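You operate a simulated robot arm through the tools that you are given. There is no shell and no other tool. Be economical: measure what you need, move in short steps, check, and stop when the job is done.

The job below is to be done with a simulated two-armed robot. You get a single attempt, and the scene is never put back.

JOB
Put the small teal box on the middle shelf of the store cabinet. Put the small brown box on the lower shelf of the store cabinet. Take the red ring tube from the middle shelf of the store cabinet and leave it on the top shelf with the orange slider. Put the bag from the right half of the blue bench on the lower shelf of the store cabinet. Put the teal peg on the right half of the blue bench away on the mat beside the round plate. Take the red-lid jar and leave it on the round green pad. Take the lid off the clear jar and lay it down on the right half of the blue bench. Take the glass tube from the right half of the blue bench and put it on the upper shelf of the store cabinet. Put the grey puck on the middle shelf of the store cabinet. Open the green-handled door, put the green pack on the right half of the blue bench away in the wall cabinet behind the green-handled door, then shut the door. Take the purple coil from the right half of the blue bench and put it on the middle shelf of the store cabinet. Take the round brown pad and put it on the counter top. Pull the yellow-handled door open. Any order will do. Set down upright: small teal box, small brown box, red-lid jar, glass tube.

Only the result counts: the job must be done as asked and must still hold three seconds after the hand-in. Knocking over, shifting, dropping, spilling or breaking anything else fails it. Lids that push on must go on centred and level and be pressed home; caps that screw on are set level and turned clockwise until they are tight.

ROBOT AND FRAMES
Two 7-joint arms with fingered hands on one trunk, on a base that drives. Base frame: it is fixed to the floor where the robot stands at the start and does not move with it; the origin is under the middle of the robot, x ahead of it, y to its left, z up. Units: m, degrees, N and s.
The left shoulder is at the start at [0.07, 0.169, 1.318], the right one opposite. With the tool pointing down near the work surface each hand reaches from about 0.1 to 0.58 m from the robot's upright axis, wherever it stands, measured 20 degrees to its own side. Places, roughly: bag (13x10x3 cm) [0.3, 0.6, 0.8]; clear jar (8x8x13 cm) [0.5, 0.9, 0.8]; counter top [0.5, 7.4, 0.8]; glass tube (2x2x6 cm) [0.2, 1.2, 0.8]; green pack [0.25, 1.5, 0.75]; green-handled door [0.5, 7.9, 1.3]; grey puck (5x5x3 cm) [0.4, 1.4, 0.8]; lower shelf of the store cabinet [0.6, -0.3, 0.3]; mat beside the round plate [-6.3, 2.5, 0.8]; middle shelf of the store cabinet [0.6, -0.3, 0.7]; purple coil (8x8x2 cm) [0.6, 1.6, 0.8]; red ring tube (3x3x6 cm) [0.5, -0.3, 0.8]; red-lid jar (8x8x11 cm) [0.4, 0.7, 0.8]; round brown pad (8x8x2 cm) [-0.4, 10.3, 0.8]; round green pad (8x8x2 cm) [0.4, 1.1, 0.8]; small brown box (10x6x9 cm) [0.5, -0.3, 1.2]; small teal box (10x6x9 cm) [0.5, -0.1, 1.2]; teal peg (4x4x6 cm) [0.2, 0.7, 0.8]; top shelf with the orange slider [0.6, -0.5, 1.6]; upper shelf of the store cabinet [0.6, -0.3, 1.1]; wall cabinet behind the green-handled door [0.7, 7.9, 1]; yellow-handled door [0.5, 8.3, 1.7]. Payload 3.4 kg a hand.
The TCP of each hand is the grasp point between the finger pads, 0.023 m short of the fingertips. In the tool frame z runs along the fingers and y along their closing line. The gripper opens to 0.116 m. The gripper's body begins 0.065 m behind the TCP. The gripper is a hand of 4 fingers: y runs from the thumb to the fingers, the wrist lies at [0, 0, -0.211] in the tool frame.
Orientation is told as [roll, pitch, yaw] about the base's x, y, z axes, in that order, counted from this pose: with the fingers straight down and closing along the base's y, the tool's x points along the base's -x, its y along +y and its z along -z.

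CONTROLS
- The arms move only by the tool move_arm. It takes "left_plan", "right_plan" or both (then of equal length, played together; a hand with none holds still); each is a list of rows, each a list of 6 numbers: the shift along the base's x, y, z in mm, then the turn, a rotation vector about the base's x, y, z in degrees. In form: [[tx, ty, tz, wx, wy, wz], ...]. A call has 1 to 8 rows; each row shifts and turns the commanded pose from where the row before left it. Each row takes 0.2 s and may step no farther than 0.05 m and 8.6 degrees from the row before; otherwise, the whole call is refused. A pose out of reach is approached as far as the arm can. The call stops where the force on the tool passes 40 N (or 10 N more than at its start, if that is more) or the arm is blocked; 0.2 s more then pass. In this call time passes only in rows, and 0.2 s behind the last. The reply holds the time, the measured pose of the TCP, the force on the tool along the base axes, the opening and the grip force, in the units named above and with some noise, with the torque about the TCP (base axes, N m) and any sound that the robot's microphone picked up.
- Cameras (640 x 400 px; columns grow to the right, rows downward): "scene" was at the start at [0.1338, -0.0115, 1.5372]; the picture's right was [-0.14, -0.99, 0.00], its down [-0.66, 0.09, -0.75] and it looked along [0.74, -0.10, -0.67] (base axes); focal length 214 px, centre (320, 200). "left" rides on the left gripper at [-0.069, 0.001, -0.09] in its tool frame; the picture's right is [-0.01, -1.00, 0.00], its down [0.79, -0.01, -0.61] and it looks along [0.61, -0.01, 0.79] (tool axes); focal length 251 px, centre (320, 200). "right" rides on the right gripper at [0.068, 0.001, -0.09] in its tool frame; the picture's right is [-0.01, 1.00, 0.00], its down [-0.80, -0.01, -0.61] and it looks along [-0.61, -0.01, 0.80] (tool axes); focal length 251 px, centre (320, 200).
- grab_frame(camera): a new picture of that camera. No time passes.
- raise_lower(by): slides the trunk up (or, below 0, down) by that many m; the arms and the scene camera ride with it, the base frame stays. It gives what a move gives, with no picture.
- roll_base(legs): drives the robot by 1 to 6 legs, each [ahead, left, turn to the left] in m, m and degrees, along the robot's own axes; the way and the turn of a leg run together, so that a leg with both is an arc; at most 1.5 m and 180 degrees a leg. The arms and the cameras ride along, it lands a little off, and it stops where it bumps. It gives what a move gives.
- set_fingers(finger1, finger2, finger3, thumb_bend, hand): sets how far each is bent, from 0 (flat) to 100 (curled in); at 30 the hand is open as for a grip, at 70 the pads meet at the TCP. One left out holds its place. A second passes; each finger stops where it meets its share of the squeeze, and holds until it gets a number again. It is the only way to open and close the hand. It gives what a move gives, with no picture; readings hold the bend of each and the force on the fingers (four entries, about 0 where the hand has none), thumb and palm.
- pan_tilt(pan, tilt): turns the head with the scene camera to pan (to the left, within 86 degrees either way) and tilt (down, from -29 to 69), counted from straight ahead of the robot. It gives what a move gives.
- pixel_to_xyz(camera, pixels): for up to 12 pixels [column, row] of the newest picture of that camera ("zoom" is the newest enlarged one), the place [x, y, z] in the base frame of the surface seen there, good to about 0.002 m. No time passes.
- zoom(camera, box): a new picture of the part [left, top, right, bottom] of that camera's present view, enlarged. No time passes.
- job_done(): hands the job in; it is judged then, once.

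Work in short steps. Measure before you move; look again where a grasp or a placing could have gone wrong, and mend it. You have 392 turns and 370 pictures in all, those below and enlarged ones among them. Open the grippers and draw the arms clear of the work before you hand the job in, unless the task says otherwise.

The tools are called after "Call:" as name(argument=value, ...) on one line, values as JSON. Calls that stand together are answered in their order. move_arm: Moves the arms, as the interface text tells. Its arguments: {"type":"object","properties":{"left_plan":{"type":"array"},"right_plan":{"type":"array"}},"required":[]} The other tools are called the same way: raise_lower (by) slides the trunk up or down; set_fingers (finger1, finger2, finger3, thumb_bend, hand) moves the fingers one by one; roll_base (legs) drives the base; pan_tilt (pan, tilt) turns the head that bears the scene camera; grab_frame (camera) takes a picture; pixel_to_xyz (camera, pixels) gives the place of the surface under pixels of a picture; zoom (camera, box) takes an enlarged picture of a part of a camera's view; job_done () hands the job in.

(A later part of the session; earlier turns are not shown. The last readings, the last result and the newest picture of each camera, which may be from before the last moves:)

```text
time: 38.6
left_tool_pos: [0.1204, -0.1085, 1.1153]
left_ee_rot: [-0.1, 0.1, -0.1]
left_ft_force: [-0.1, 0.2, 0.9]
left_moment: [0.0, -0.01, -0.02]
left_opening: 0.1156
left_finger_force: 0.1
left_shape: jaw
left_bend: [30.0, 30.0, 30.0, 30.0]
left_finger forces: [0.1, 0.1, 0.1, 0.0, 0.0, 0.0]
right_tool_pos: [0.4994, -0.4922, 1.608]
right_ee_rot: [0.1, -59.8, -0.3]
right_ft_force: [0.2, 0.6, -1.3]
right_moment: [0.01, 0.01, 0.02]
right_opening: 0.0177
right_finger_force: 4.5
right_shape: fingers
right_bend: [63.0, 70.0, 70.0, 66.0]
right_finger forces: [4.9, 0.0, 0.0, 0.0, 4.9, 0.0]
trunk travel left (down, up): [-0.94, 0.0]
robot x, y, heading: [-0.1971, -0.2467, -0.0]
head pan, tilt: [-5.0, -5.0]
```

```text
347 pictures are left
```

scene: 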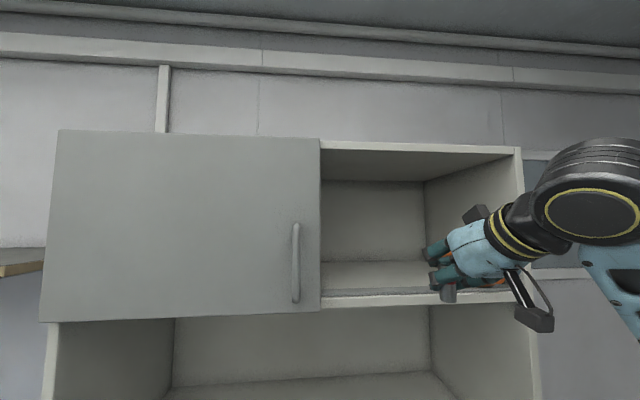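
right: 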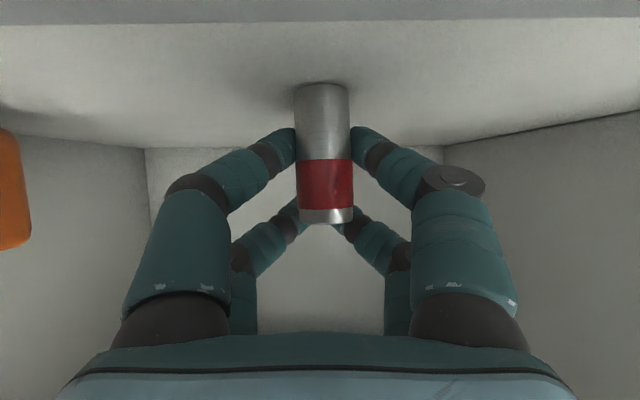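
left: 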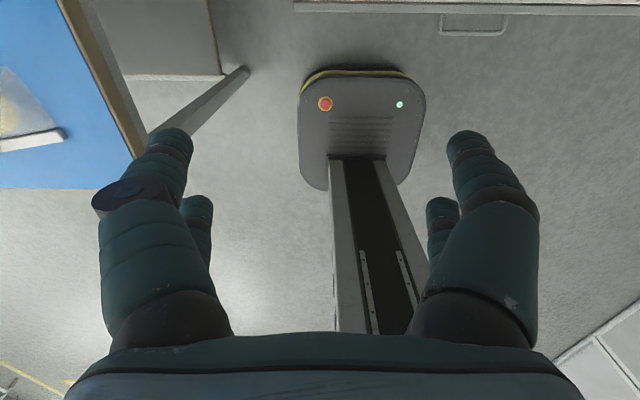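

Close to contact; lower 2 mm more, release, and look before withdrawing.

Call:
move_arm(right_plan=[[0, 0, -2, 0, 0, 0], [0, 0, -1, 0, 0, 0]])

Call:
set_fingers(hand="right", finger1=30, finger2=30, finger3=30, thumb_bend=30)

Call:
move_arm(right_plan=[[-45, 0, 0, 0, 0, 0], [-45, 0, 0, 0, 0, 0], [-45, 0, 0, 0, 0, 0], [-45, 0, 0, 0, 0, 0], [-45, 0, 0, 0, 0, 0]])

Call:
grab_frame(camera="right")

```text
time: 39.2
left_tool_pos: [0.1189, -0.108, 1.1148]
left_ee_rot: [0.0, 0.0, -0.1]
left_ft_force: [-0.1, 0.6, -0.2]
left_moment: [0.01, -0.02, 0.0]
left_opening: 0.116
left_finger_force: 0.1
left_shape: jaw
left_bend: [30.0, 30.0, 30.0, 30.0]
left_finger forces: [0.0, 0.0, 0.0, 0.0, 0.0, 0.1]
right_tool_pos: [0.4981, -0.4918, 1.605]
right_ee_rot: [0.1, -59.9, -0.4]
right_ft_force: [0.0, -0.3, 0.1]
right_moment: [0.0, 0.01, -0.02]
right_opening: 0.0175
right_finger_force: 5.2
right_shape: fingers
right_bend: [63.0, 70.0, 70.0, 66.0]
right_finger forces: [5.0, 0.0, 0.0, 0.1, 5.3, 0.0]
trunk travel left (down, up): [-0.94, 0.0]
robot x, y, heading: [-0.1988, -0.2489, 0.2]
head pan, tilt: [-5.0, -5.0]
```

```text
time: 40.2
left_tool_pos: [0.1193, -0.1092, 1.1147]
left_ee_rot: [0.0, 0.0, -0.1]
left_ft_force: [0.2, 0.0, 0.3]
left_moment: [-0.02, -0.02, 0.03]
left_opening: 0.1156
left_finger_force: 0.0
left_shape: jaw
left_bend: [30.0, 30.0, 30.0, 30.0]
left_finger forces: [0.1, 0.0, 0.0, 0.1, 0.0, 0.0]
right_tool_pos: [0.4978, -0.4931, 1.6053]
right_ee_rot: [0.2, -59.8, -0.2]
right_ft_force: [1.0, 0.4, 0.2]
right_moment: [0.0, 0.04, 0.01]
right_opening: 0.1164
right_finger_force: 0.0
right_shape: fingers
right_bend: [30.0, 30.0, 30.0, 30.0]
right_finger forces: [0.1, 0.0, 0.0, 0.1, 0.1, 0.1]
trunk travel left (down, up): [-0.94, 0.0]
robot x, y, heading: [-0.1995, -0.2501, -0.1]
head pan, tilt: [-5.0, -5.0]
```

```text
time: 41.4
left_tool_pos: [0.1163, -0.11, 1.1135]
left_ee_rot: [0.1, -0.1, -0.1]
left_ft_force: [0.5, 0.2, 0.4]
left_moment: [0.03, -0.02, 0.02]
left_opening: 0.1159
left_finger_force: 0.0
left_shape: jaw
left_bend: [30.0, 30.0, 30.0, 30.0]
left_finger forces: [0.0, 0.0, 0.1, 0.1, 0.1, 0.1]
right_tool_pos: [0.27, -0.4945, 1.6077]
right_ee_rot: [0.1, -59.9, -0.2]
right_ft_force: [0.8, -0.1, 0.9]
right_moment: [0.01, -0.03, -0.03]
right_opening: 0.1167
right_finger_force: 0.1
right_shape: fingers
right_bend: [30.0, 30.0, 30.0, 30.0]
right_finger forces: [0.0, 0.1, 0.0, 0.0, 0.0, 0.1]
trunk travel left (down, up): [-0.94, 0.0]
robot x, y, heading: [-0.1996, -0.2471, 0.2]
head pan, tilt: [-5.0, -5.0]
```

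```text
346 pictures are left
```

right: 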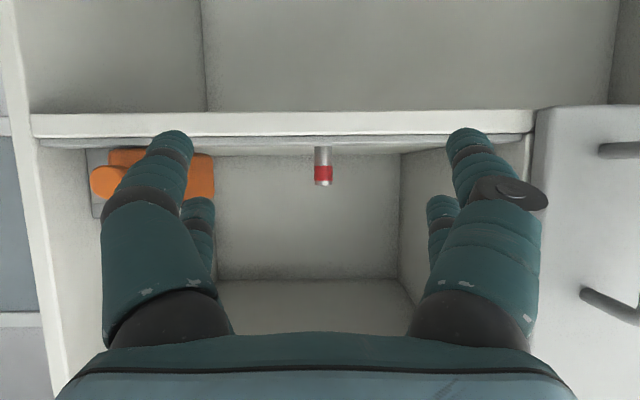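

Ring tube stands on the top shelf. Now go down to the brown box: arm down 300 mm, then trunk down and y to -0.267.

Call:
move_arm(right_plan=[[0, 0, -50, 0, 0, 0], [0, 0, -50, 0, 0, 0], [0, 0, -50, 0, 0, 0], [0, 20, -45, 0, 0, 0], [0, 30, -40, 0, 0, 0], [0, 45, -20, 0, 0, 0], [0, 45, -20, 0, 0, 0], [0, 45, -20, 0, 0, 0]])

Call:
raise_lower(by=-0.115)

Call:
move_arm(right_plan=[[0, 42, 0, 0, 0, 0]])

Call:
grab_frame(camera="right")

```text
time: 43.2
left_tool_pos: [0.1189, -0.1062, 1.1146]
left_ee_rot: [-0.2, 0.1, -0.1]
left_ft_force: [-0.4, 0.4, -0.5]
left_moment: [0.03, -0.02, -0.01]
left_opening: 0.1161
left_finger_force: 0.0
left_shape: jaw
left_bend: [30.0, 30.0, 30.0, 30.0]
left_finger forces: [0.0, 0.1, 0.0, 0.0, 0.1, 0.0]
right_tool_pos: [0.2827, -0.304, 1.3105]
right_ee_rot: [0.0, -59.9, -0.1]
right_ft_force: [1.4, 0.4, 0.5]
right_moment: [-0.01, 0.01, -0.01]
right_opening: 0.1166
right_finger_force: 0.0
right_shape: fingers
right_bend: [30.0, 30.0, 30.0, 30.0]
right_finger forces: [0.0, 0.0, 0.0, 0.0, 0.1, 0.1]
right hand out of reach, approached as far as the arm can: row 5
trunk travel left (down, up): [-0.94, 0.0]
robot x, y, heading: [-0.2012, -0.2494, -0.1]
head pan, tilt: [-5.0, -5.0]
```

```text
time: 44.7
left_tool_pos: [0.1186, -0.1091, 0.9988]
left_ee_rot: [0.0, 0.0, -0.1]
left_ft_force: [-0.3, -0.3, -0.7]
left_moment: [0.0, 0.01, 0.03]
left_opening: 0.1157
left_finger_force: 0.1
left_shape: jaw
left_bend: [30.0, 30.0, 30.0, 30.0]
left_finger forces: [0.0, 0.1, 0.1, 0.0, 0.0, 0.0]
right_tool_pos: [0.2813, -0.3066, 1.1957]
right_ee_rot: [0.2, -59.9, -0.2]
right_ft_force: [-0.4, 0.5, 0.9]
right_moment: [-0.01, 0.01, -0.01]
right_opening: 0.1169
right_finger_force: 0.1
right_shape: fingers
right_bend: [30.0, 30.0, 30.0, 30.0]
right_finger forces: [0.0, 0.0, 0.0, 0.0, 0.1, 0.0]
trunk travel left (down, up): [-0.825, 0.115]
robot x, y, heading: [-0.2003, -0.2502, -0.2]
head pan, tilt: [-5.0, -5.0]
```

```text
time: 45.1
left_tool_pos: [0.1206, -0.106, 0.9979]
left_ee_rot: [-0.1, 0.1, -0.2]
left_ft_force: [0.1, 0.3, 0.2]
left_moment: [-0.01, -0.02, 0.02]
left_opening: 0.116
left_finger_force: 0.2
left_shape: jaw
left_bend: [30.0, 30.0, 30.0, 30.0]
left_finger forces: [0.0, 0.0, 0.0, 0.1, 0.0, 0.0]
right_tool_pos: [0.2831, -0.2618, 1.1961]
right_ee_rot: [-0.1, -59.8, 0.0]
right_ft_force: [0.2, 0.1, -0.1]
right_moment: [-0.02, 0.0, -0.05]
right_opening: 0.1169
right_finger_force: 0.1
right_shape: fingers
right_bend: [30.0, 30.0, 30.0, 30.0]
right_finger forces: [0.1, 0.1, 0.1, 0.0, 0.0, 0.1]
trunk travel left (down, up): [-0.825, 0.115]
robot x, y, heading: [-0.2001, -0.2528, 0.2]
head pan, tilt: [-5.0, -5.0]
```

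```text
345 pictures are left
```

right: 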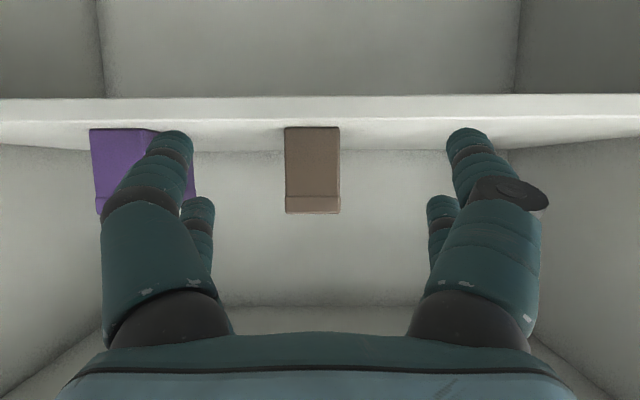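

Brown box at (312,170), ~5 mm right of hand axis. Correct, advance, grip, lift and pull out.

Call:
move_arm(right_plan=[[40, -6, 0, 0, 0, 0], [45, 0, 0, 0, 0, 0], [50, 0, 0, 0, 0, 0], [48, 0, 0, 0, 0, 0]])

Call:
set_fingers(hand="right", finger1=65, finger2=65, finger3=65, thumb_bend=65)

Call:
move_arm(right_plan=[[0, 0, 30, 0, 0, 0], [-40, 0, 10, 0, 0, 0], [-50, 0, 0, 0, 0, 0], [-50, 0, 0, 0, 0, 0], [-45, 0, 0, 0, 0, 0]])

Call:
grab_frame(camera="right")

```text
time: 46.1
left_tool_pos: [0.1203, -0.1084, 0.9988]
left_ee_rot: [0.0, 0.0, -0.1]
left_ft_force: [0.1, 0.2, -0.2]
left_moment: [0.01, -0.02, 0.02]
left_opening: 0.1161
left_finger_force: 0.1
left_shape: jaw
left_bend: [30.0, 30.0, 30.0, 30.0]
left_finger forces: [0.1, 0.1, 0.0, 0.1, 0.1, 0.1]
right_tool_pos: [0.4673, -0.27, 1.196]
right_ee_rot: [0.2, -59.8, -0.3]
right_ft_force: [0.2, -0.3, 0.2]
right_moment: [-0.02, 0.0, 0.02]
right_opening: 0.1166
right_finger_force: 0.1
right_shape: fingers
right_bend: [30.0, 30.0, 30.0, 30.0]
right_finger forces: [0.0, 0.1, 0.1, 0.0, 0.0, 0.0]
trunk travel left (down, up): [-0.825, 0.115]
robot x, y, heading: [-0.1975, -0.2487, -0.3]
head pan, tilt: [-5.0, -5.0]
```

```text
time: 47.1
left_tool_pos: [0.1189, -0.108, 1.0003]
left_ee_rot: [0.0, 0.1, -0.1]
left_ft_force: [-0.2, 0.1, 0.3]
left_moment: [0.0, 0.01, 0.03]
left_opening: 0.1156
left_finger_force: 0.1
left_shape: jaw
left_bend: [30.0, 30.0, 30.0, 30.0]
left_finger forces: [0.0, 0.1, 0.0, 0.0, 0.0, 0.1]
right_tool_pos: [0.465, -0.2691, 1.1961]
right_ee_rot: [0.2, -59.9, -0.3]
right_ft_force: [-0.6, -0.8, 1.2]
right_moment: [-0.07, -0.05, -0.04]
right_opening: 0.0538
right_finger_force: 19.5
right_shape: fingers
right_bend: [50.0, 50.0, 53.0, 54.0]
right_finger forces: [8.8, 9.7, 6.8, 0.1, 12.3, 0.0]
trunk travel left (down, up): [-0.825, 0.115]
robot x, y, heading: [-0.1952, -0.2496, -0.3]
head pan, tilt: [-5.0, -5.0]
```

```text
time: 48.3
left_tool_pos: [0.1199, -0.1078, 0.9997]
left_ee_rot: [0.1, 0.0, -0.1]
left_ft_force: [0.4, 0.0, 0.2]
left_moment: [0.01, -0.03, 0.01]
left_opening: 0.1159
left_finger_force: 0.0
left_shape: jaw
left_bend: [30.0, 30.0, 30.0, 30.0]
left_finger forces: [0.0, 0.0, 0.1, 0.0, 0.0, 0.1]
right_tool_pos: [0.2769, -0.271, 1.2374]
right_ee_rot: [0.2, -59.8, -0.3]
right_ft_force: [0.2, -0.3, -2.0]
right_moment: [0.02, 0.03, 0.0]
right_opening: 0.0536
right_finger_force: 18.3
right_shape: fingers
right_bend: [50.0, 50.0, 53.0, 54.0]
right_finger forces: [8.8, 9.5, 6.6, 0.1, 11.9, 0.1]
trunk travel left (down, up): [-0.825, 0.115]
robot x, y, heading: [-0.203, -0.2479, -0.3]
head pan, tilt: [-5.0, -5.0]
```

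```text
344 pictures are left
```

right: 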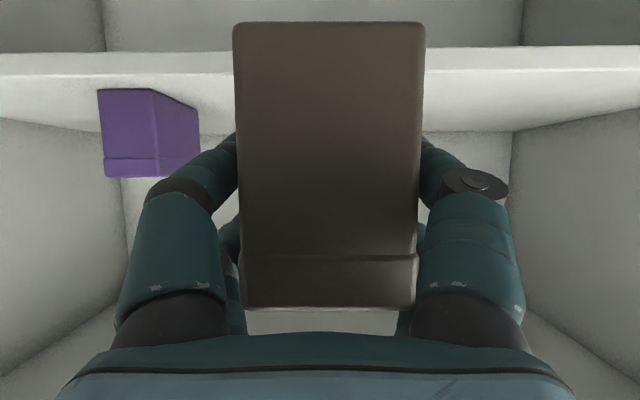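

Holding brown box (18 N). Raise the left hand out of the way before the deep trunk drop, then lower 0.4.

Call:
move_arm(left_plan=[[10, 0, 45, 0, 0, 0], [10, 0, 45, 0, 0, 0], [10, 0, 45, 0, 0, 0], [10, 0, 45, 0, 0, 0], [10, 0, 45, 0, 0, 0]])

Call:
raise_lower(by=-0.4)

Call:
pan_tilt(pan=-10, tilt=50)

Call:
grab_frame(camera="scene")

```text
time: 49.5
left_tool_pos: [0.1673, -0.1095, 1.2248]
left_ee_rot: [0.0, 0.2, -0.1]
left_ft_force: [-0.1, -0.2, 0.1]
left_moment: [-0.02, 0.0, 0.0]
left_opening: 0.1162
left_finger_force: 0.1
left_shape: jaw
left_bend: [30.0, 30.0, 30.0, 30.0]
left_finger forces: [0.0, 0.1, 0.0, 0.0, 0.0, 0.0]
right_tool_pos: [0.2792, -0.2711, 1.2366]
right_ee_rot: [0.3, -59.8, -0.2]
right_ft_force: [-0.5, -0.3, -1.4]
right_moment: [0.0, 0.05, -0.01]
right_opening: 0.0537
right_finger_force: 18.8
right_shape: fingers
right_bend: [50.0, 50.0, 53.0, 54.0]
right_finger forces: [8.9, 9.6, 6.7, 0.0, 11.8, 0.0]
trunk travel left (down, up): [-0.825, 0.115]
robot x, y, heading: [-0.2008, -0.2514, -0.0]
head pan, tilt: [-5.0, -5.0]
```

```text
time: 53.3
left_tool_pos: [0.1673, -0.1088, 0.8245]
left_ee_rot: [0.0, 0.1, -0.1]
left_ft_force: [0.2, 0.1, -0.3]
left_moment: [-0.01, 0.02, 0.03]
left_opening: 0.1158
left_finger_force: 0.1
left_shape: jaw
left_bend: [30.0, 30.0, 30.0, 30.0]
left_finger forces: [0.0, 0.1, 0.0, 0.1, 0.0, 0.1]
right_tool_pos: [0.2789, -0.27, 0.8353]
right_ee_rot: [0.2, -59.8, -0.3]
right_ft_force: [0.5, 0.7, -1.8]
right_moment: [-0.03, 0.01, 0.01]
right_opening: 0.054
right_finger_force: 18.5
right_shape: fingers
right_bend: [50.0, 50.0, 53.0, 54.0]
right_finger forces: [8.9, 9.7, 6.7, 0.0, 11.8, 0.1]
trunk travel left (down, up): [-0.425, 0.515]
robot x, y, heading: [-0.1998, -0.2502, -0.0]
head pan, tilt: [-5.0, -5.0]
```

```text
time: 54.5
left_tool_pos: [0.1686, -0.1082, 0.8234]
left_ee_rot: [0.0, 0.0, 0.0]
left_ft_force: [-0.4, -0.2, 0.0]
left_moment: [0.01, 0.03, 0.01]
left_opening: 0.1156
left_finger_force: 0.0
left_shape: jaw
left_bend: [30.0, 30.0, 30.0, 30.0]
left_finger forces: [0.0, 0.0, 0.0, 0.1, 0.1, 0.0]
right_tool_pos: [0.2801, -0.27, 0.8373]
right_ee_rot: [0.2, -59.8, -0.3]
right_ft_force: [-0.4, 0.1, -1.4]
right_moment: [0.0, 0.0, -0.02]
right_opening: 0.0537
right_finger_force: 18.4
right_shape: fingers
right_bend: [50.0, 50.0, 53.0, 54.0]
right_finger forces: [8.9, 9.6, 6.6, 0.1, 11.9, 0.1]
trunk travel left (down, up): [-0.425, 0.515]
robot x, y, heading: [-0.1989, -0.2465, 0.0]
head pan, tilt: [-10.0, 50.0]
```

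```text
343 pictures are left
```

scene: 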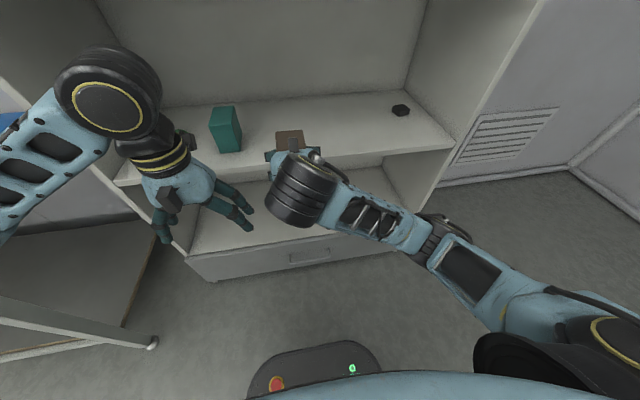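

Measure the lower shelf surface, base front and drawer handle.

Call:
pixel_to_xyz(camera="scene", pixels=[[350, 215], [225, 205], [385, 180], [260, 248], [310, 256], [315, 350], [410, 230], [300, 246]])

Call:
raise_lower(by=-0.4)

Call:
pan_tilt(pan=-10, tilt=30)

Call:
grab_frame(camera="scene")

```text
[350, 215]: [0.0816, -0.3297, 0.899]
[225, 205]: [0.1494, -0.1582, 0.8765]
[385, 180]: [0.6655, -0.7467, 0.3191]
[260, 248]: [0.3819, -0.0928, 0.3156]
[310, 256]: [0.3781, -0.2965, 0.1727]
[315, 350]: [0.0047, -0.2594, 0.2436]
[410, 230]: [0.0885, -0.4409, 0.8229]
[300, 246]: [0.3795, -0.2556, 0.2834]
```

```text
time: 58.4
left_tool_pos: [0.1687, -0.1092, 0.4232]
left_ee_rot: [0.0, 0.0, -0.1]
left_ft_force: [-0.1, 0.8, 0.2]
left_moment: [0.01, 0.0, -0.02]
left_opening: 0.1159
left_finger_force: 0.1
left_shape: jaw
left_bend: [30.0, 30.0, 30.0, 30.0]
left_finger forces: [0.1, 0.0, 0.0, 0.0, 0.0, 0.0]
right_tool_pos: [0.2798, -0.2706, 0.4364]
right_ee_rot: [0.2, -59.7, -0.3]
right_ft_force: [-0.3, -0.9, -1.5]
right_moment: [0.0, 0.04, -0.01]
right_opening: 0.0534
right_finger_force: 18.6
right_shape: fingers
right_bend: [50.0, 50.0, 53.0, 54.0]
right_finger forces: [9.0, 9.6, 6.7, 0.1, 11.8, 0.0]
trunk travel left (down, up): [-0.025, 0.915]
robot x, y, heading: [-0.1998, -0.2466, -0.2]
head pan, tilt: [-10.0, 50.0]
```

```text
time: 59.2
left_tool_pos: [0.1683, -0.109, 0.4233]
left_ee_rot: [0.0, -0.1, 0.0]
left_ft_force: [0.9, -0.2, 0.4]
left_moment: [0.03, -0.01, 0.01]
left_opening: 0.1161
left_finger_force: 0.0
left_shape: jaw
left_bend: [30.0, 30.0, 30.0, 30.0]
left_finger forces: [0.0, 0.0, 0.0, 0.0, 0.0, 0.0]
right_tool_pos: [0.2798, -0.2703, 0.4358]
right_ee_rot: [0.2, -59.7, -0.3]
right_ft_force: [0.5, -0.1, -1.6]
right_moment: [0.03, 0.02, 0.01]
right_opening: 0.0534
right_finger_force: 18.5
right_shape: fingers
right_bend: [50.0, 50.0, 53.0, 54.0]
right_finger forces: [8.9, 9.5, 6.7, 0.0, 11.8, 0.0]
trunk travel left (down, up): [-0.025, 0.915]
robot x, y, heading: [-0.1996, -0.2478, 0.0]
head pan, tilt: [-10.0, 30.0]
```

```text
342 pictures are left
```

scene: 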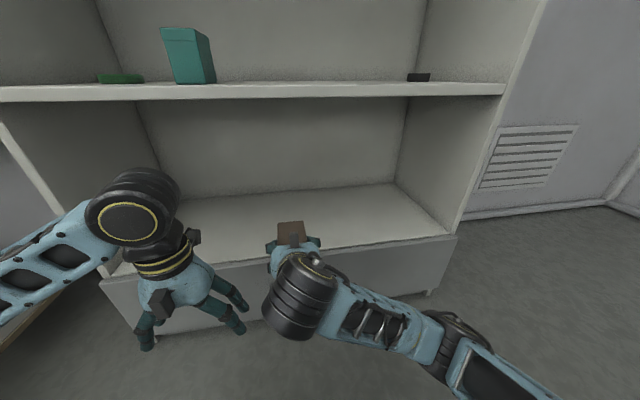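

Lower shelf surface ≈0.319. Move in diagonally to (0.49,-0.45) and lower to TCP 0.378.

Call:
move_arm(right_plan=[[35, -30, 0, 0, 0, 0], [35, -30, 0, 0, 0, 0], [35, -30, 0, 0, 0, 0], [35, -30, 0, 0, 0, 0], [35, -30, 0, 0, 0, 0], [35, -30, 0, 0, 0, 0], [0, 0, -35, 0, 0, 0], [0, 0, -20, 0, 0, 0]])

Call:
pixel_to_xyz(camera="scene", pixels=[[350, 215], [230, 220], [400, 220], [420, 235], [300, 200]])

Call:
grab_frame(camera="right")

```text
time: 61.0
left_tool_pos: [0.169, -0.1078, 0.4235]
left_ee_rot: [0.0, 0.0, -0.1]
left_ft_force: [0.3, -0.9, -1.0]
left_moment: [0.0, 0.0, 0.0]
left_opening: 0.1158
left_finger_force: 0.0
left_shape: jaw
left_bend: [30.0, 30.0, 30.0, 30.0]
left_finger forces: [0.0, 0.0, 0.0, 0.0, 0.0, 0.1]
right_tool_pos: [0.49, -0.4508, 0.3806]
right_ee_rot: [0.3, -59.8, -0.4]
right_ft_force: [-0.3, -1.0, -1.2]
right_moment: [0.04, 0.05, 0.01]
right_opening: 0.0531
right_finger_force: 18.2
right_shape: fingers
right_bend: [50.0, 50.0, 53.0, 55.0]
right_finger forces: [8.8, 9.2, 6.4, 0.0, 11.6, 0.0]
trunk travel left (down, up): [-0.025, 0.915]
robot x, y, heading: [-0.1962, -0.2491, -0.2]
head pan, tilt: [-10.0, 30.0]
```

```text
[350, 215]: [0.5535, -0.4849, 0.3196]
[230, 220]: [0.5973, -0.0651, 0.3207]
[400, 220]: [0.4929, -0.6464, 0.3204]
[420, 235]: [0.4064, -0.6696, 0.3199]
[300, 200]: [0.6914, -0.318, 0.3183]
```

```text
341 pictures are left
```

right: 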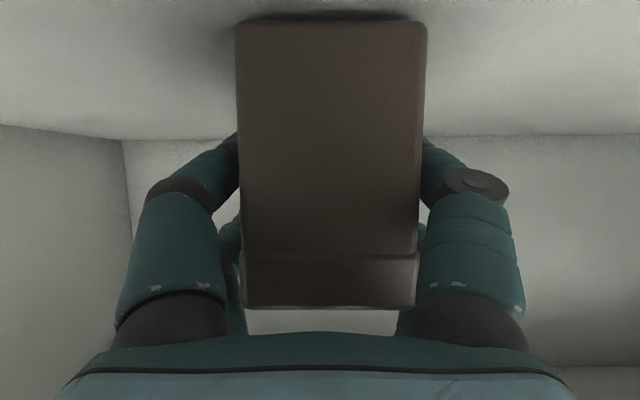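

Shelf 0.320, box bottom ~0.322. Lower 2.5 mm, release, retreat.

Call:
move_arm(right_plan=[[0, 0, -2, 0, 0, 0], [0, 0, -1, 0, 0, 0]])

Call:
set_fingers(hand="right", finger1=30, finger2=30, finger3=30, thumb_bend=30)

Call:
move_arm(right_plan=[[-45, 0, 0, 0, 0, 0], [-45, 0, 0, 0, 0, 0], [-45, 0, 0, 0, 0, 0], [-45, 15, 0, 0, 0, 0], [-30, 30, 0, 0, 0, 0]])

Call:
grab_frame(camera="scene")

```text
time: 61.6
left_tool_pos: [0.1689, -0.1083, 0.4235]
left_ee_rot: [0.1, 0.0, -0.2]
left_ft_force: [-0.2, -0.3, 0.4]
left_moment: [0.0, -0.01, -0.02]
left_opening: 0.1157
left_finger_force: 0.0
left_shape: jaw
left_bend: [30.0, 30.0, 30.0, 30.0]
left_finger forces: [0.0, 0.0, 0.1, 0.1, 0.0, 0.0]
right_tool_pos: [0.4896, -0.4498, 0.3786]
right_ee_rot: [0.2, -59.8, -0.3]
right_ft_force: [-0.2, 0.0, -2.0]
right_moment: [0.01, 0.03, 0.02]
right_opening: 0.0532
right_finger_force: 18.1
right_shape: fingers
right_bend: [50.0, 50.0, 53.0, 55.0]
right_finger forces: [8.8, 9.2, 6.4, 0.0, 11.6, 0.0]
trunk travel left (down, up): [-0.025, 0.915]
robot x, y, heading: [-0.1989, -0.2505, -0.2]
head pan, tilt: [-10.0, 30.0]
```

```text
time: 62.6
left_tool_pos: [0.1687, -0.1098, 0.4242]
left_ee_rot: [0.0, 0.1, -0.1]
left_ft_force: [0.8, -0.1, 0.7]
left_moment: [-0.01, 0.0, 0.0]
left_opening: 0.1159
left_finger_force: 0.1
left_shape: jaw
left_bend: [30.0, 30.0, 30.0, 30.0]
left_finger forces: [0.1, 0.0, 0.0, 0.1, 0.0, 0.1]
right_tool_pos: [0.4897, -0.4499, 0.378]
right_ee_rot: [0.3, -59.8, -0.4]
right_ft_force: [-0.5, -0.5, 0.1]
right_moment: [0.0, 0.01, 0.02]
right_opening: 0.1165
right_finger_force: 0.0
right_shape: fingers
right_bend: [30.0, 30.0, 30.0, 30.0]
right_finger forces: [0.0, 0.0, 0.0, 0.1, 0.0, 0.1]
trunk travel left (down, up): [-0.025, 0.915]
robot x, y, heading: [-0.2018, -0.2479, 0.1]
head pan, tilt: [-10.0, 30.0]
```

```text
time: 63.8
left_tool_pos: [0.1678, -0.1083, 0.4242]
left_ee_rot: [0.0, 0.0, -0.1]
left_ft_force: [-0.4, 0.0, 0.4]
left_moment: [-0.01, -0.01, 0.01]
left_opening: 0.1159
left_finger_force: 0.1
left_shape: jaw
left_bend: [30.0, 30.0, 30.0, 30.0]
left_finger forces: [0.0, 0.1, 0.0, 0.0, 0.1, 0.1]
right_tool_pos: [0.2792, -0.4052, 0.3775]
right_ee_rot: [0.1, -59.8, -0.3]
right_ft_force: [-0.5, 0.8, -0.4]
right_moment: [0.03, -0.03, -0.03]
right_opening: 0.1168
right_finger_force: 0.1
right_shape: fingers
right_bend: [30.0, 30.0, 30.0, 30.0]
right_finger forces: [0.0, 0.1, 0.0, 0.0, 0.0, 0.1]
trunk travel left (down, up): [-0.025, 0.915]
robot x, y, heading: [-0.1971, -0.2523, -0.2]
head pan, tilt: [-10.0, 30.0]
```

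```text
340 pictures are left
```

scene: 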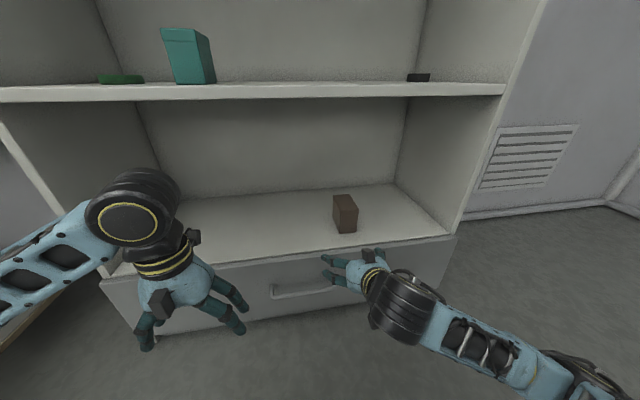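

Brown box is on the lower shelf. Raise the trunk and drive left in front of the bench to look at its objects.

Call:
raise_lower(by=0.4)

Call:
raise_lower(by=0.4)

Call:
roll_base(legs=[[-0.05, 1.0, 0]])

Call:
pan_tilt(pan=0, tilt=50)

Call:
grab_frame(camera="scene")

```text
time: 67.6
left_tool_pos: [0.1689, -0.1076, 0.8245]
left_ee_rot: [0.0, 0.0, -0.1]
left_ft_force: [-0.3, -0.1, 0.0]
left_moment: [0.03, 0.0, -0.02]
left_opening: 0.1157
left_finger_force: 0.0
left_shape: jaw
left_bend: [30.0, 30.0, 30.0, 30.0]
left_finger forces: [0.1, 0.0, 0.1, 0.0, 0.0, 0.0]
right_tool_pos: [0.279, -0.4056, 0.7779]
right_ee_rot: [0.2, -59.9, -0.2]
right_ft_force: [0.1, 0.3, 0.0]
right_moment: [-0.01, 0.0, 0.01]
right_opening: 0.1171
right_finger_force: 0.1
right_shape: fingers
right_bend: [30.0, 30.0, 30.0, 30.0]
right_finger forces: [0.1, 0.0, 0.0, 0.0, 0.0, 0.0]
trunk travel left (down, up): [-0.425, 0.515]
robot x, y, heading: [-0.2001, -0.2509, -0.3]
head pan, tilt: [-10.0, 30.0]
```

```text
time: 71.5
left_tool_pos: [0.1691, -0.1088, 1.2232]
left_ee_rot: [0.0, 0.0, -0.1]
left_ft_force: [0.6, -0.2, -0.1]
left_moment: [0.02, -0.01, 0.02]
left_opening: 0.1159
left_finger_force: 0.0
left_shape: jaw
left_bend: [30.0, 30.0, 30.0, 30.0]
left_finger forces: [0.0, 0.0, 0.0, 0.0, 0.0, 0.0]
right_tool_pos: [0.2788, -0.4054, 1.1785]
right_ee_rot: [0.3, -59.8, -0.3]
right_ft_force: [0.1, -0.1, -0.9]
right_moment: [0.01, 0.01, -0.03]
right_opening: 0.117
right_finger_force: 0.2
right_shape: fingers
right_bend: [30.0, 30.0, 30.0, 30.0]
right_finger forces: [0.0, 0.0, 0.1, 0.1, 0.0, 0.1]
trunk travel left (down, up): [-0.825, 0.115]
robot x, y, heading: [-0.1985, -0.2455, -0.1]
head pan, tilt: [-10.0, 30.0]
```

```text
time: 76.7
left_tool_pos: [0.123, 0.8894, 1.2231]
left_ee_rot: [0.0, 0.0, -0.4]
left_ft_force: [-0.5, 0.1, -0.4]
left_moment: [0.01, 0.0, 0.01]
left_opening: 0.1162
left_finger_force: 0.1
left_shape: jaw
left_bend: [30.0, 30.0, 30.0, 30.0]
left_finger forces: [0.0, 0.1, 0.0, 0.0, 0.0, 0.0]
right_tool_pos: [0.2325, 0.5919, 1.1793]
right_ee_rot: [0.3, -59.7, -0.4]
right_ft_force: [0.3, -0.7, -0.4]
right_moment: [-0.01, 0.02, -0.06]
right_opening: 0.1171
right_finger_force: 0.2
right_shape: fingers
right_bend: [30.0, 30.0, 30.0, 30.0]
right_finger forces: [0.0, 0.0, 0.0, 0.1, 0.1, 0.0]
trunk travel left (down, up): [-0.825, 0.115]
robot x, y, heading: [-0.2411, 0.7528, -0.7]
head pan, tilt: [-10.0, 30.0]
```

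```text
time: 77.5
left_tool_pos: [0.1225, 0.8889, 1.2231]
left_ee_rot: [0.0, 0.0, -0.3]
left_ft_force: [-0.3, 0.7, 0.2]
left_moment: [0.0, -0.01, 0.0]
left_opening: 0.1158
left_finger_force: 0.1
left_shape: jaw
left_bend: [30.0, 30.0, 30.0, 30.0]
left_finger forces: [0.1, 0.0, 0.0, 0.0, 0.0, 0.1]
right_tool_pos: [0.2327, 0.5922, 1.1789]
right_ee_rot: [0.2, -59.7, -0.3]
right_ft_force: [-0.1, 0.4, 0.1]
right_moment: [-0.01, -0.01, 0.0]
right_opening: 0.1169
right_finger_force: 0.1
right_shape: fingers
right_bend: [30.0, 30.0, 30.0, 30.0]
right_finger forces: [0.0, 0.1, 0.0, 0.0, 0.0, 0.0]
trunk travel left (down, up): [-0.825, 0.115]
robot x, y, heading: [-0.2433, 0.7527, -0.1]
head pan, tilt: [0.0, 50.0]
```

```text
339 pictures are left
```

scene: 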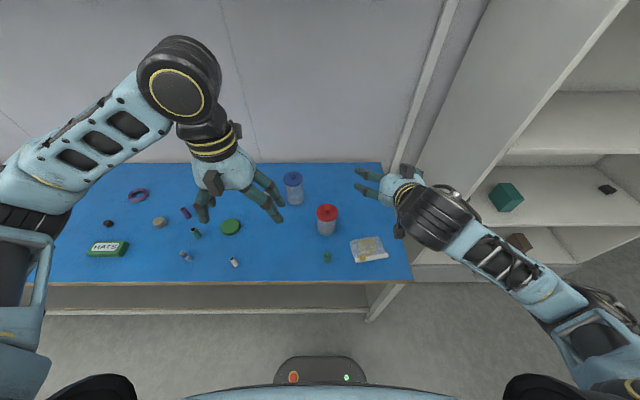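

Good overview. Zoom on the bench objects left and right.

Call:
zoom(camera="scene", box=[70, 180, 260, 290])

Call:
pixel_to_xyz(camera="zoom", pixels=[[125, 130], [125, 230], [222, 50], [300, 140], [540, 155], [550, 265], [562, 285], [390, 250], [415, 175], [385, 110], [60, 240], [185, 222]])

Call:
zoom(camera="scene", box=[220, 165, 410, 285])

```text
3.37 times, centred on (165, 235) of scene
```

zoom: 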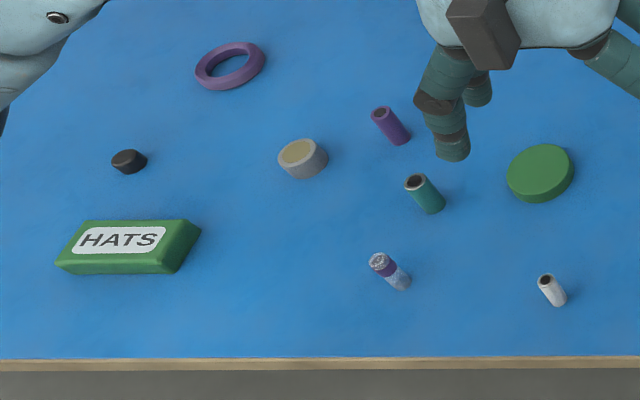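

```text
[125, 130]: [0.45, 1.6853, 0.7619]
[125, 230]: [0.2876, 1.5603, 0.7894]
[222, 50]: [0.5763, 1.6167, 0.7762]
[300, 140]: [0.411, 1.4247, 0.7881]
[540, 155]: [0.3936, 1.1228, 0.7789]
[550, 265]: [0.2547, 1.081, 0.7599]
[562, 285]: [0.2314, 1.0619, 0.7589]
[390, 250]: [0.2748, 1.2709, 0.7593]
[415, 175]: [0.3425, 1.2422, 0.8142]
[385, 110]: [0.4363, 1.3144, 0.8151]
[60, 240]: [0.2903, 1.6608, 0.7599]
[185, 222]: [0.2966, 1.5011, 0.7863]
```

```text
3.33 times, centred on (315, 225) of scene
```

zoom: 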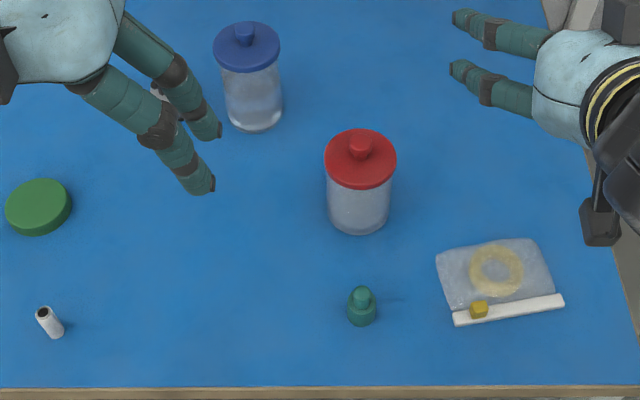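

Measure the jar tops, peg, bag and small objects in the last zoom.

Call:
pixel_to_xyz(camera="zoom", pixels=[[243, 32], [360, 145], [215, 50], [278, 50], [327, 160], [394, 160], [361, 293], [362, 318], [495, 268], [478, 308], [455, 318], [562, 301]])

Call:
zoom(camera="scene", box=[330, 215, 410, 275])

```text
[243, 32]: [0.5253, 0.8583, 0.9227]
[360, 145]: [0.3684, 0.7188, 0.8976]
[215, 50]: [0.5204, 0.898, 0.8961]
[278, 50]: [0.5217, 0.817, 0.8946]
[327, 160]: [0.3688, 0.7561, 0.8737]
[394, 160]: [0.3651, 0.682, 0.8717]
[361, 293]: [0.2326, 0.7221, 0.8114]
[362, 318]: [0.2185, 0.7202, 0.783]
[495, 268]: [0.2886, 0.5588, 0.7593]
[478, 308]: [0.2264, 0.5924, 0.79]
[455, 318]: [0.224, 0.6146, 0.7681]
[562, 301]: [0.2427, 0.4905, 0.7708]
```

```text
6.67 times, centred on (370, 245) of scene
```

zoom: 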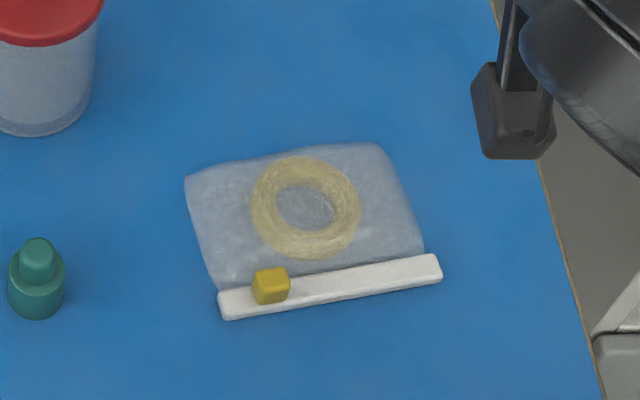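

Table is z≈0.759; red jar at (0.367,0.719), lid top 0.873; green pad at (0.394,1.123), top 0.779. I'll take the jar with the left hand pitched forward (camera above). Shift the base right 0.17 and pitch the left tool to -65° above the jar.

Call:
roll_base(legs=[[0, -0.17, 0]])

Call:
move_arm(left_plan=[[25, 0, -15, 0, -8.1, 0], [25, 0, -15, 0, -8.1, 0], [25, 0, -15, 0, -8.1, 0], [25, 0, -15, 0, -8.1, 0], [25, 0, -15, 0, -8.1, 0], [25, 0, -15, 0, -8.1, 0], [25, 0, -15, 0, -8.1, 0], [25, 0, -15, 0, -8.1, 0]])

Call:
grab_frame(camera="left")

Call:
grab_frame(camera="scene")

```text
time: 79.0
left_tool_pos: [0.1223, 0.7211, 1.2236]
left_ee_rot: [-0.1, 0.0, -0.1]
left_ft_force: [-0.4, 0.1, -0.4]
left_moment: [-0.01, -0.02, -0.01]
left_opening: 0.1157
left_finger_force: 0.1
left_shape: jaw
left_bend: [30.0, 30.0, 30.0, 30.0]
left_finger forces: [0.0, 0.0, 0.0, 0.0, 0.0, 0.0]
right_tool_pos: [0.2321, 0.4232, 1.1796]
right_ee_rot: [-0.2, -59.8, 0.0]
right_ft_force: [0.2, -0.3, 0.8]
right_moment: [-0.01, 0.04, -0.03]
right_opening: 0.1169
right_finger_force: 0.2
right_shape: fingers
right_bend: [30.0, 30.0, 30.0, 30.0]
right_finger forces: [0.0, 0.0, 0.2, 0.1, 0.0, 0.1]
trunk travel left (down, up): [-0.825, 0.115]
robot x, y, heading: [-0.2428, 0.5833, -0.2]
head pan, tilt: [0.0, 50.0]
```

```text
time: 80.8
left_tool_pos: [0.3224, 0.7179, 1.1036]
left_ee_rot: [0.6, -64.8, -0.5]
left_ft_force: [-0.2, -0.5, 0.2]
left_moment: [0.0, 0.03, -0.01]
left_opening: 0.1159
left_finger_force: 0.0
left_shape: jaw
left_bend: [30.0, 30.0, 30.0, 30.0]
left_finger forces: [0.0, 0.0, 0.1, 0.0, 0.1, 0.0]
right_tool_pos: [0.2315, 0.421, 1.1781]
right_ee_rot: [0.2, -59.9, -0.4]
right_ft_force: [0.4, -0.4, 0.0]
right_moment: [-0.02, 0.0, -0.03]
right_opening: 0.117
right_finger_force: 0.0
right_shape: fingers
right_bend: [30.0, 30.0, 30.0, 30.0]
right_finger forces: [0.0, 0.0, 0.0, 0.0, 0.1, 0.1]
trunk travel left (down, up): [-0.825, 0.115]
robot x, y, heading: [-0.2449, 0.579, -0.2]
head pan, tilt: [0.0, 50.0]
```

```text
335 pictures are left
```

left: 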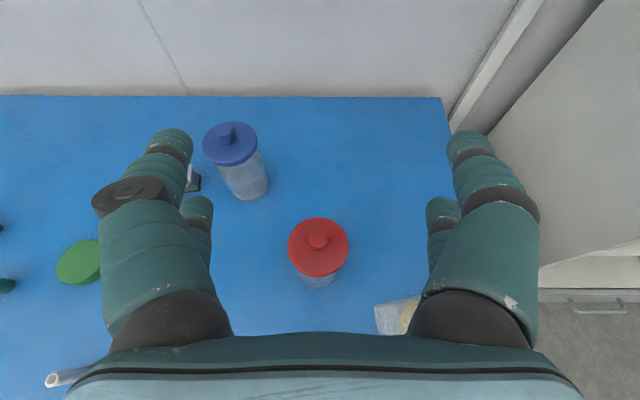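

```text
334 pictures are left
```

scene: 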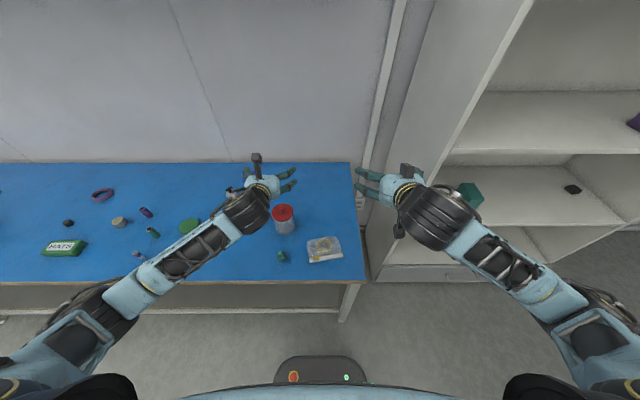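

The hand is over the jar (lid centre (318,245) in the left picture). Confirm its position and the lid rim.

Call:
pixel_to_xyz(camera="left", pixels=[[318, 232], [290, 245], [347, 247], [318, 272], [318, 219], [316, 280], [230, 128], [193, 180], [80, 262]])

Call:
zoom(camera="left", box=[160, 110, 380, 300])

```text
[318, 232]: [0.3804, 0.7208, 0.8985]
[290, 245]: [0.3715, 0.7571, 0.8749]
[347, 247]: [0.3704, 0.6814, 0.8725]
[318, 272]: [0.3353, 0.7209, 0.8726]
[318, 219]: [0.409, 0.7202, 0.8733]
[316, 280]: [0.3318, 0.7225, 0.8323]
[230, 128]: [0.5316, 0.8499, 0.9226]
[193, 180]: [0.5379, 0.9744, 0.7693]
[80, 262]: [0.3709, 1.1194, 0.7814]
```

```text
2.11 times, centred on (270, 205) of left
```

zoom: 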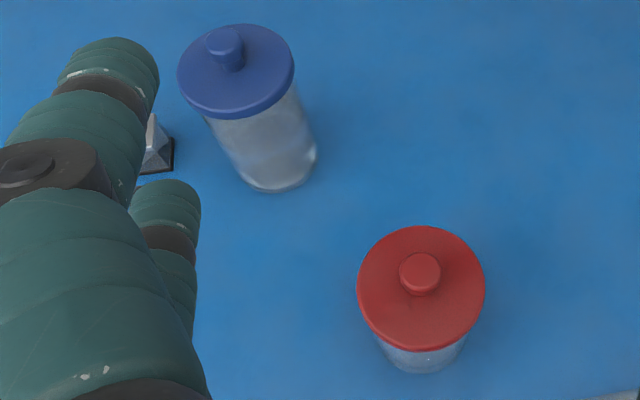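

Jar centre (0.372,0.720). Move to x 0.368 and descend in steps to z≈0.82.

Call:
move_arm(left_plan=[[44, 2, -10, 0, 0, 0], [0, 0, -45, 0, 0, 0], [0, 0, -45, 0, 0, 0], [0, 0, -45, 0, 0, 0], [0, 0, -45, 0, 0, 0], [0, 0, -45, 0, 0, 0], [0, 0, -44, 0, 0, 0]])

Call:
grab_frame(camera="left")

```text
time: 82.6
left_tool_pos: [0.358, 0.7865, 0.8123]
left_ee_rot: [14.5, -63.5, -11.9]
left_ft_force: [0.2, -2.2, 0.3]
left_moment: [0.04, 0.0, -0.02]
left_opening: 0.1159
left_finger_force: 0.1
left_shape: jaw
left_bend: [30.0, 30.0, 30.0, 29.0]
left_finger forces: [0.1, 0.1, 0.0, 0.1, 0.8, 0.0]
right_tool_pos: [0.2326, 0.4196, 1.1782]
right_ee_rot: [0.2, -60.0, -0.5]
right_ft_force: [-0.4, 0.5, 0.1]
right_moment: [0.04, -0.01, 0.0]
right_opening: 0.1169
right_finger_force: 0.0
right_shape: fingers
right_bend: [30.0, 30.0, 30.0, 30.0]
right_finger forces: [0.0, 0.0, 0.1, 0.0, 0.0, 0.0]
trunk travel left (down, up): [-0.825, 0.115]
robot x, y, heading: [-0.2437, 0.5747, -0.5]
head pan, tilt: [0.0, 50.0]
stopped in row 7 (left hand): the arm was blocked; the commanded pose is now the measured one
```

```text
332 pictures are left
```

left: 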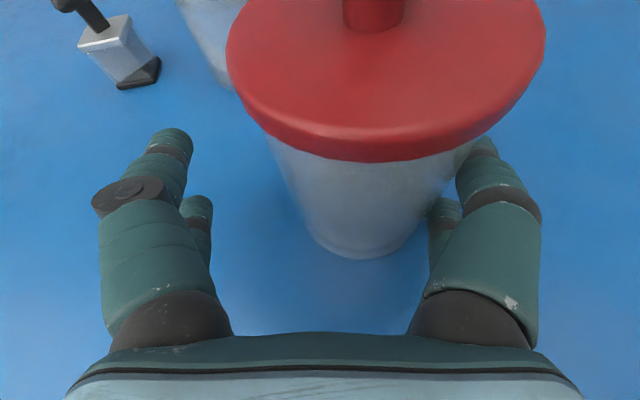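

The arm got blocked and swung sideways (likely the forearm met the bench edge). Look at the scene before anything else.

Call:
grab_frame(camera="scene")

Call:
zoom(camera="scene", box=[80, 170, 360, 330])

```text
331 pictures are left
```

scene: 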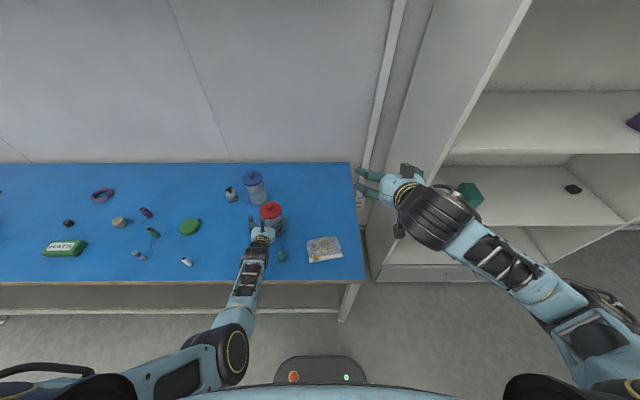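

```text
2.29 times, centred on (220, 250) of scene
```

zoom: 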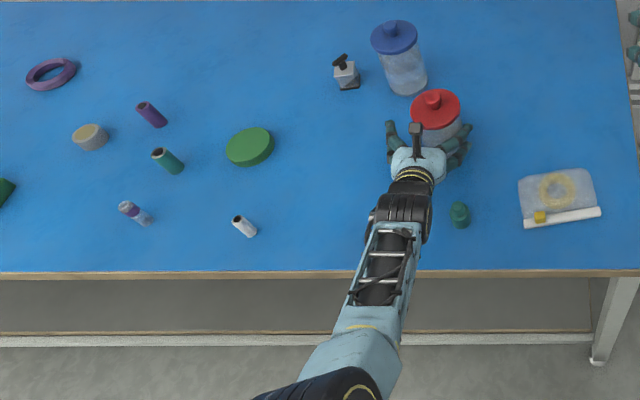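

Measure where the jar is now.

Call:
pixel_to_xyz(camera="left", pixels=[[230, 60], [544, 50], [350, 158], [373, 15], [410, 250], [330, 240], [120, 75]])

Call:
pixel_to_xyz(camera="zoom", pixels=[[433, 97], [412, 110], [460, 110], [434, 128], [460, 208], [465, 225], [395, 30]])

```text
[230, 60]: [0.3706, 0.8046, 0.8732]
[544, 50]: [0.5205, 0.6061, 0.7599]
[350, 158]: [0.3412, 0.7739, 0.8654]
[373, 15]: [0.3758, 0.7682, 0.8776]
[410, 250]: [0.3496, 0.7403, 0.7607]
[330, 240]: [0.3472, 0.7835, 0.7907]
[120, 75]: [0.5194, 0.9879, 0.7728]
```

```text
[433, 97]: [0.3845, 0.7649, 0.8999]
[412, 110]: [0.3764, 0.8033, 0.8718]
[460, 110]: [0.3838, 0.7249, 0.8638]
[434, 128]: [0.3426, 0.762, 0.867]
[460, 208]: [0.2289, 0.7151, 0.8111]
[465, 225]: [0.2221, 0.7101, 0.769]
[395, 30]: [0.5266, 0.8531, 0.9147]
```

The jar was only slid to about (0.380,0.764) and still stands. Raise the hand straight up, then raise the trunk for more room.

Call:
move_arm(left_plan=[[0, 3, 30, 0, 0, 0], [0, 0, 45, 0, 0, 0], [0, 0, 45, 0, 0, 0], [0, 0, 45, 0, 0, 0], [0, 0, 45, 0, 0, 0]])

Call:
raise_lower(by=0.115)

Call:
grab_frame(camera="scene")

```text
time: 83.6
left_tool_pos: [0.3584, 0.8576, 0.9802]
left_ee_rot: [34.1, -59.8, -28.5]
left_ft_force: [-0.2, -0.5, 0.1]
left_moment: [-0.04, -0.02, 0.01]
left_opening: 0.1161
left_finger_force: 0.0
left_shape: jaw
left_bend: [30.0, 30.0, 30.0, 30.0]
left_finger forces: [0.0, 0.0, 0.0, 0.0, 0.0, 0.0]
right_tool_pos: [0.2316, 0.4208, 1.1795]
right_ee_rot: [0.1, -59.8, -0.4]
right_ft_force: [0.4, 0.1, 0.0]
right_moment: [0.0, 0.0, 0.01]
right_opening: 0.1169
right_finger_force: 0.0
right_shape: fingers
right_bend: [30.0, 30.0, 30.0, 30.0]
right_finger forces: [0.0, 0.0, 0.1, 0.0, 0.0, 0.1]
trunk travel left (down, up): [-0.825, 0.115]
robot x, y, heading: [-0.2419, 0.5733, -0.2]
head pan, tilt: [0.0, 50.0]
heard: snap
stopped in row 5 (left hand): the arm was blocked; the commanded pose is now the measured one
```

```text
time: 85.1
left_tool_pos: [0.3592, 0.8564, 1.0945]
left_ee_rot: [34.1, -59.8, -28.4]
left_ft_force: [-0.5, 0.8, 0.1]
left_moment: [0.01, -0.02, 0.05]
left_opening: 0.1162
left_finger_force: 0.1
left_shape: jaw
left_bend: [30.0, 30.0, 30.0, 30.0]
left_finger forces: [0.0, 0.1, 0.0, 0.0, 0.1, 0.0]
right_tool_pos: [0.2332, 0.4212, 1.294]
right_ee_rot: [0.1, -59.8, -0.4]
right_ft_force: [-0.3, -0.3, 0.3]
right_moment: [0.02, 0.02, 0.0]
right_opening: 0.117
right_finger_force: 0.1
right_shape: fingers
right_bend: [30.0, 30.0, 30.0, 30.0]
right_finger forces: [0.0, 0.0, 0.1, 0.0, 0.0, 0.1]
trunk travel left (down, up): [-0.94, 0.0]
robot x, y, heading: [-0.2433, 0.5762, -0.0]
head pan, tilt: [0.0, 50.0]
```

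```text
329 pictures are left
```

scene: 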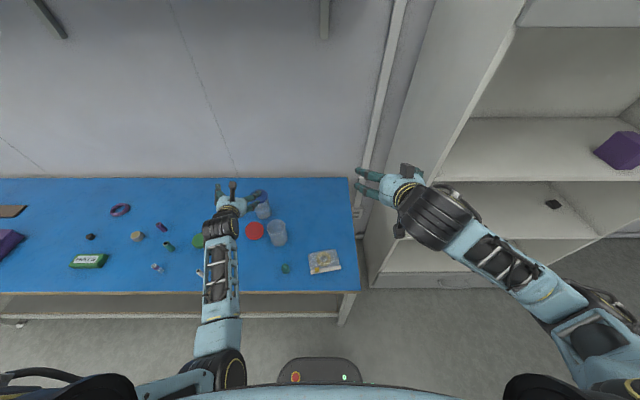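

A "snap": the red lid seems to have been knocked off. Zoom to see.

Call:
zoom(camera="scene", box=[190, 170, 350, 290])

Call:
pixel_to_xyz(camera="zoom", pixels=[[258, 240], [230, 245], [295, 240], [345, 225], [325, 255], [375, 255], [350, 290], [280, 110], [240, 125], [385, 390], [255, 225]])

```text
3.33 times, centred on (270, 230) of scene
```

zoom: 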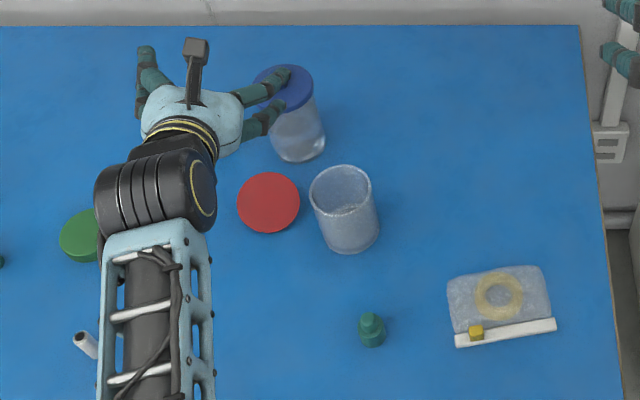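

```text
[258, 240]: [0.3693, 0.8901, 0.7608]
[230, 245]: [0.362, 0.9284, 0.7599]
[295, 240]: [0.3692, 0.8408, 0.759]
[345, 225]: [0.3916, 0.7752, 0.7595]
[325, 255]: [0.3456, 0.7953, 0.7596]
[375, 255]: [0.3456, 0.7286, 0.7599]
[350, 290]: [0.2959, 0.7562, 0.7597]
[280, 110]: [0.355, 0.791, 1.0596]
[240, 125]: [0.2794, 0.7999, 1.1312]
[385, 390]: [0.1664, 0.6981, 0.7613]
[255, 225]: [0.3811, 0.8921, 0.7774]
```

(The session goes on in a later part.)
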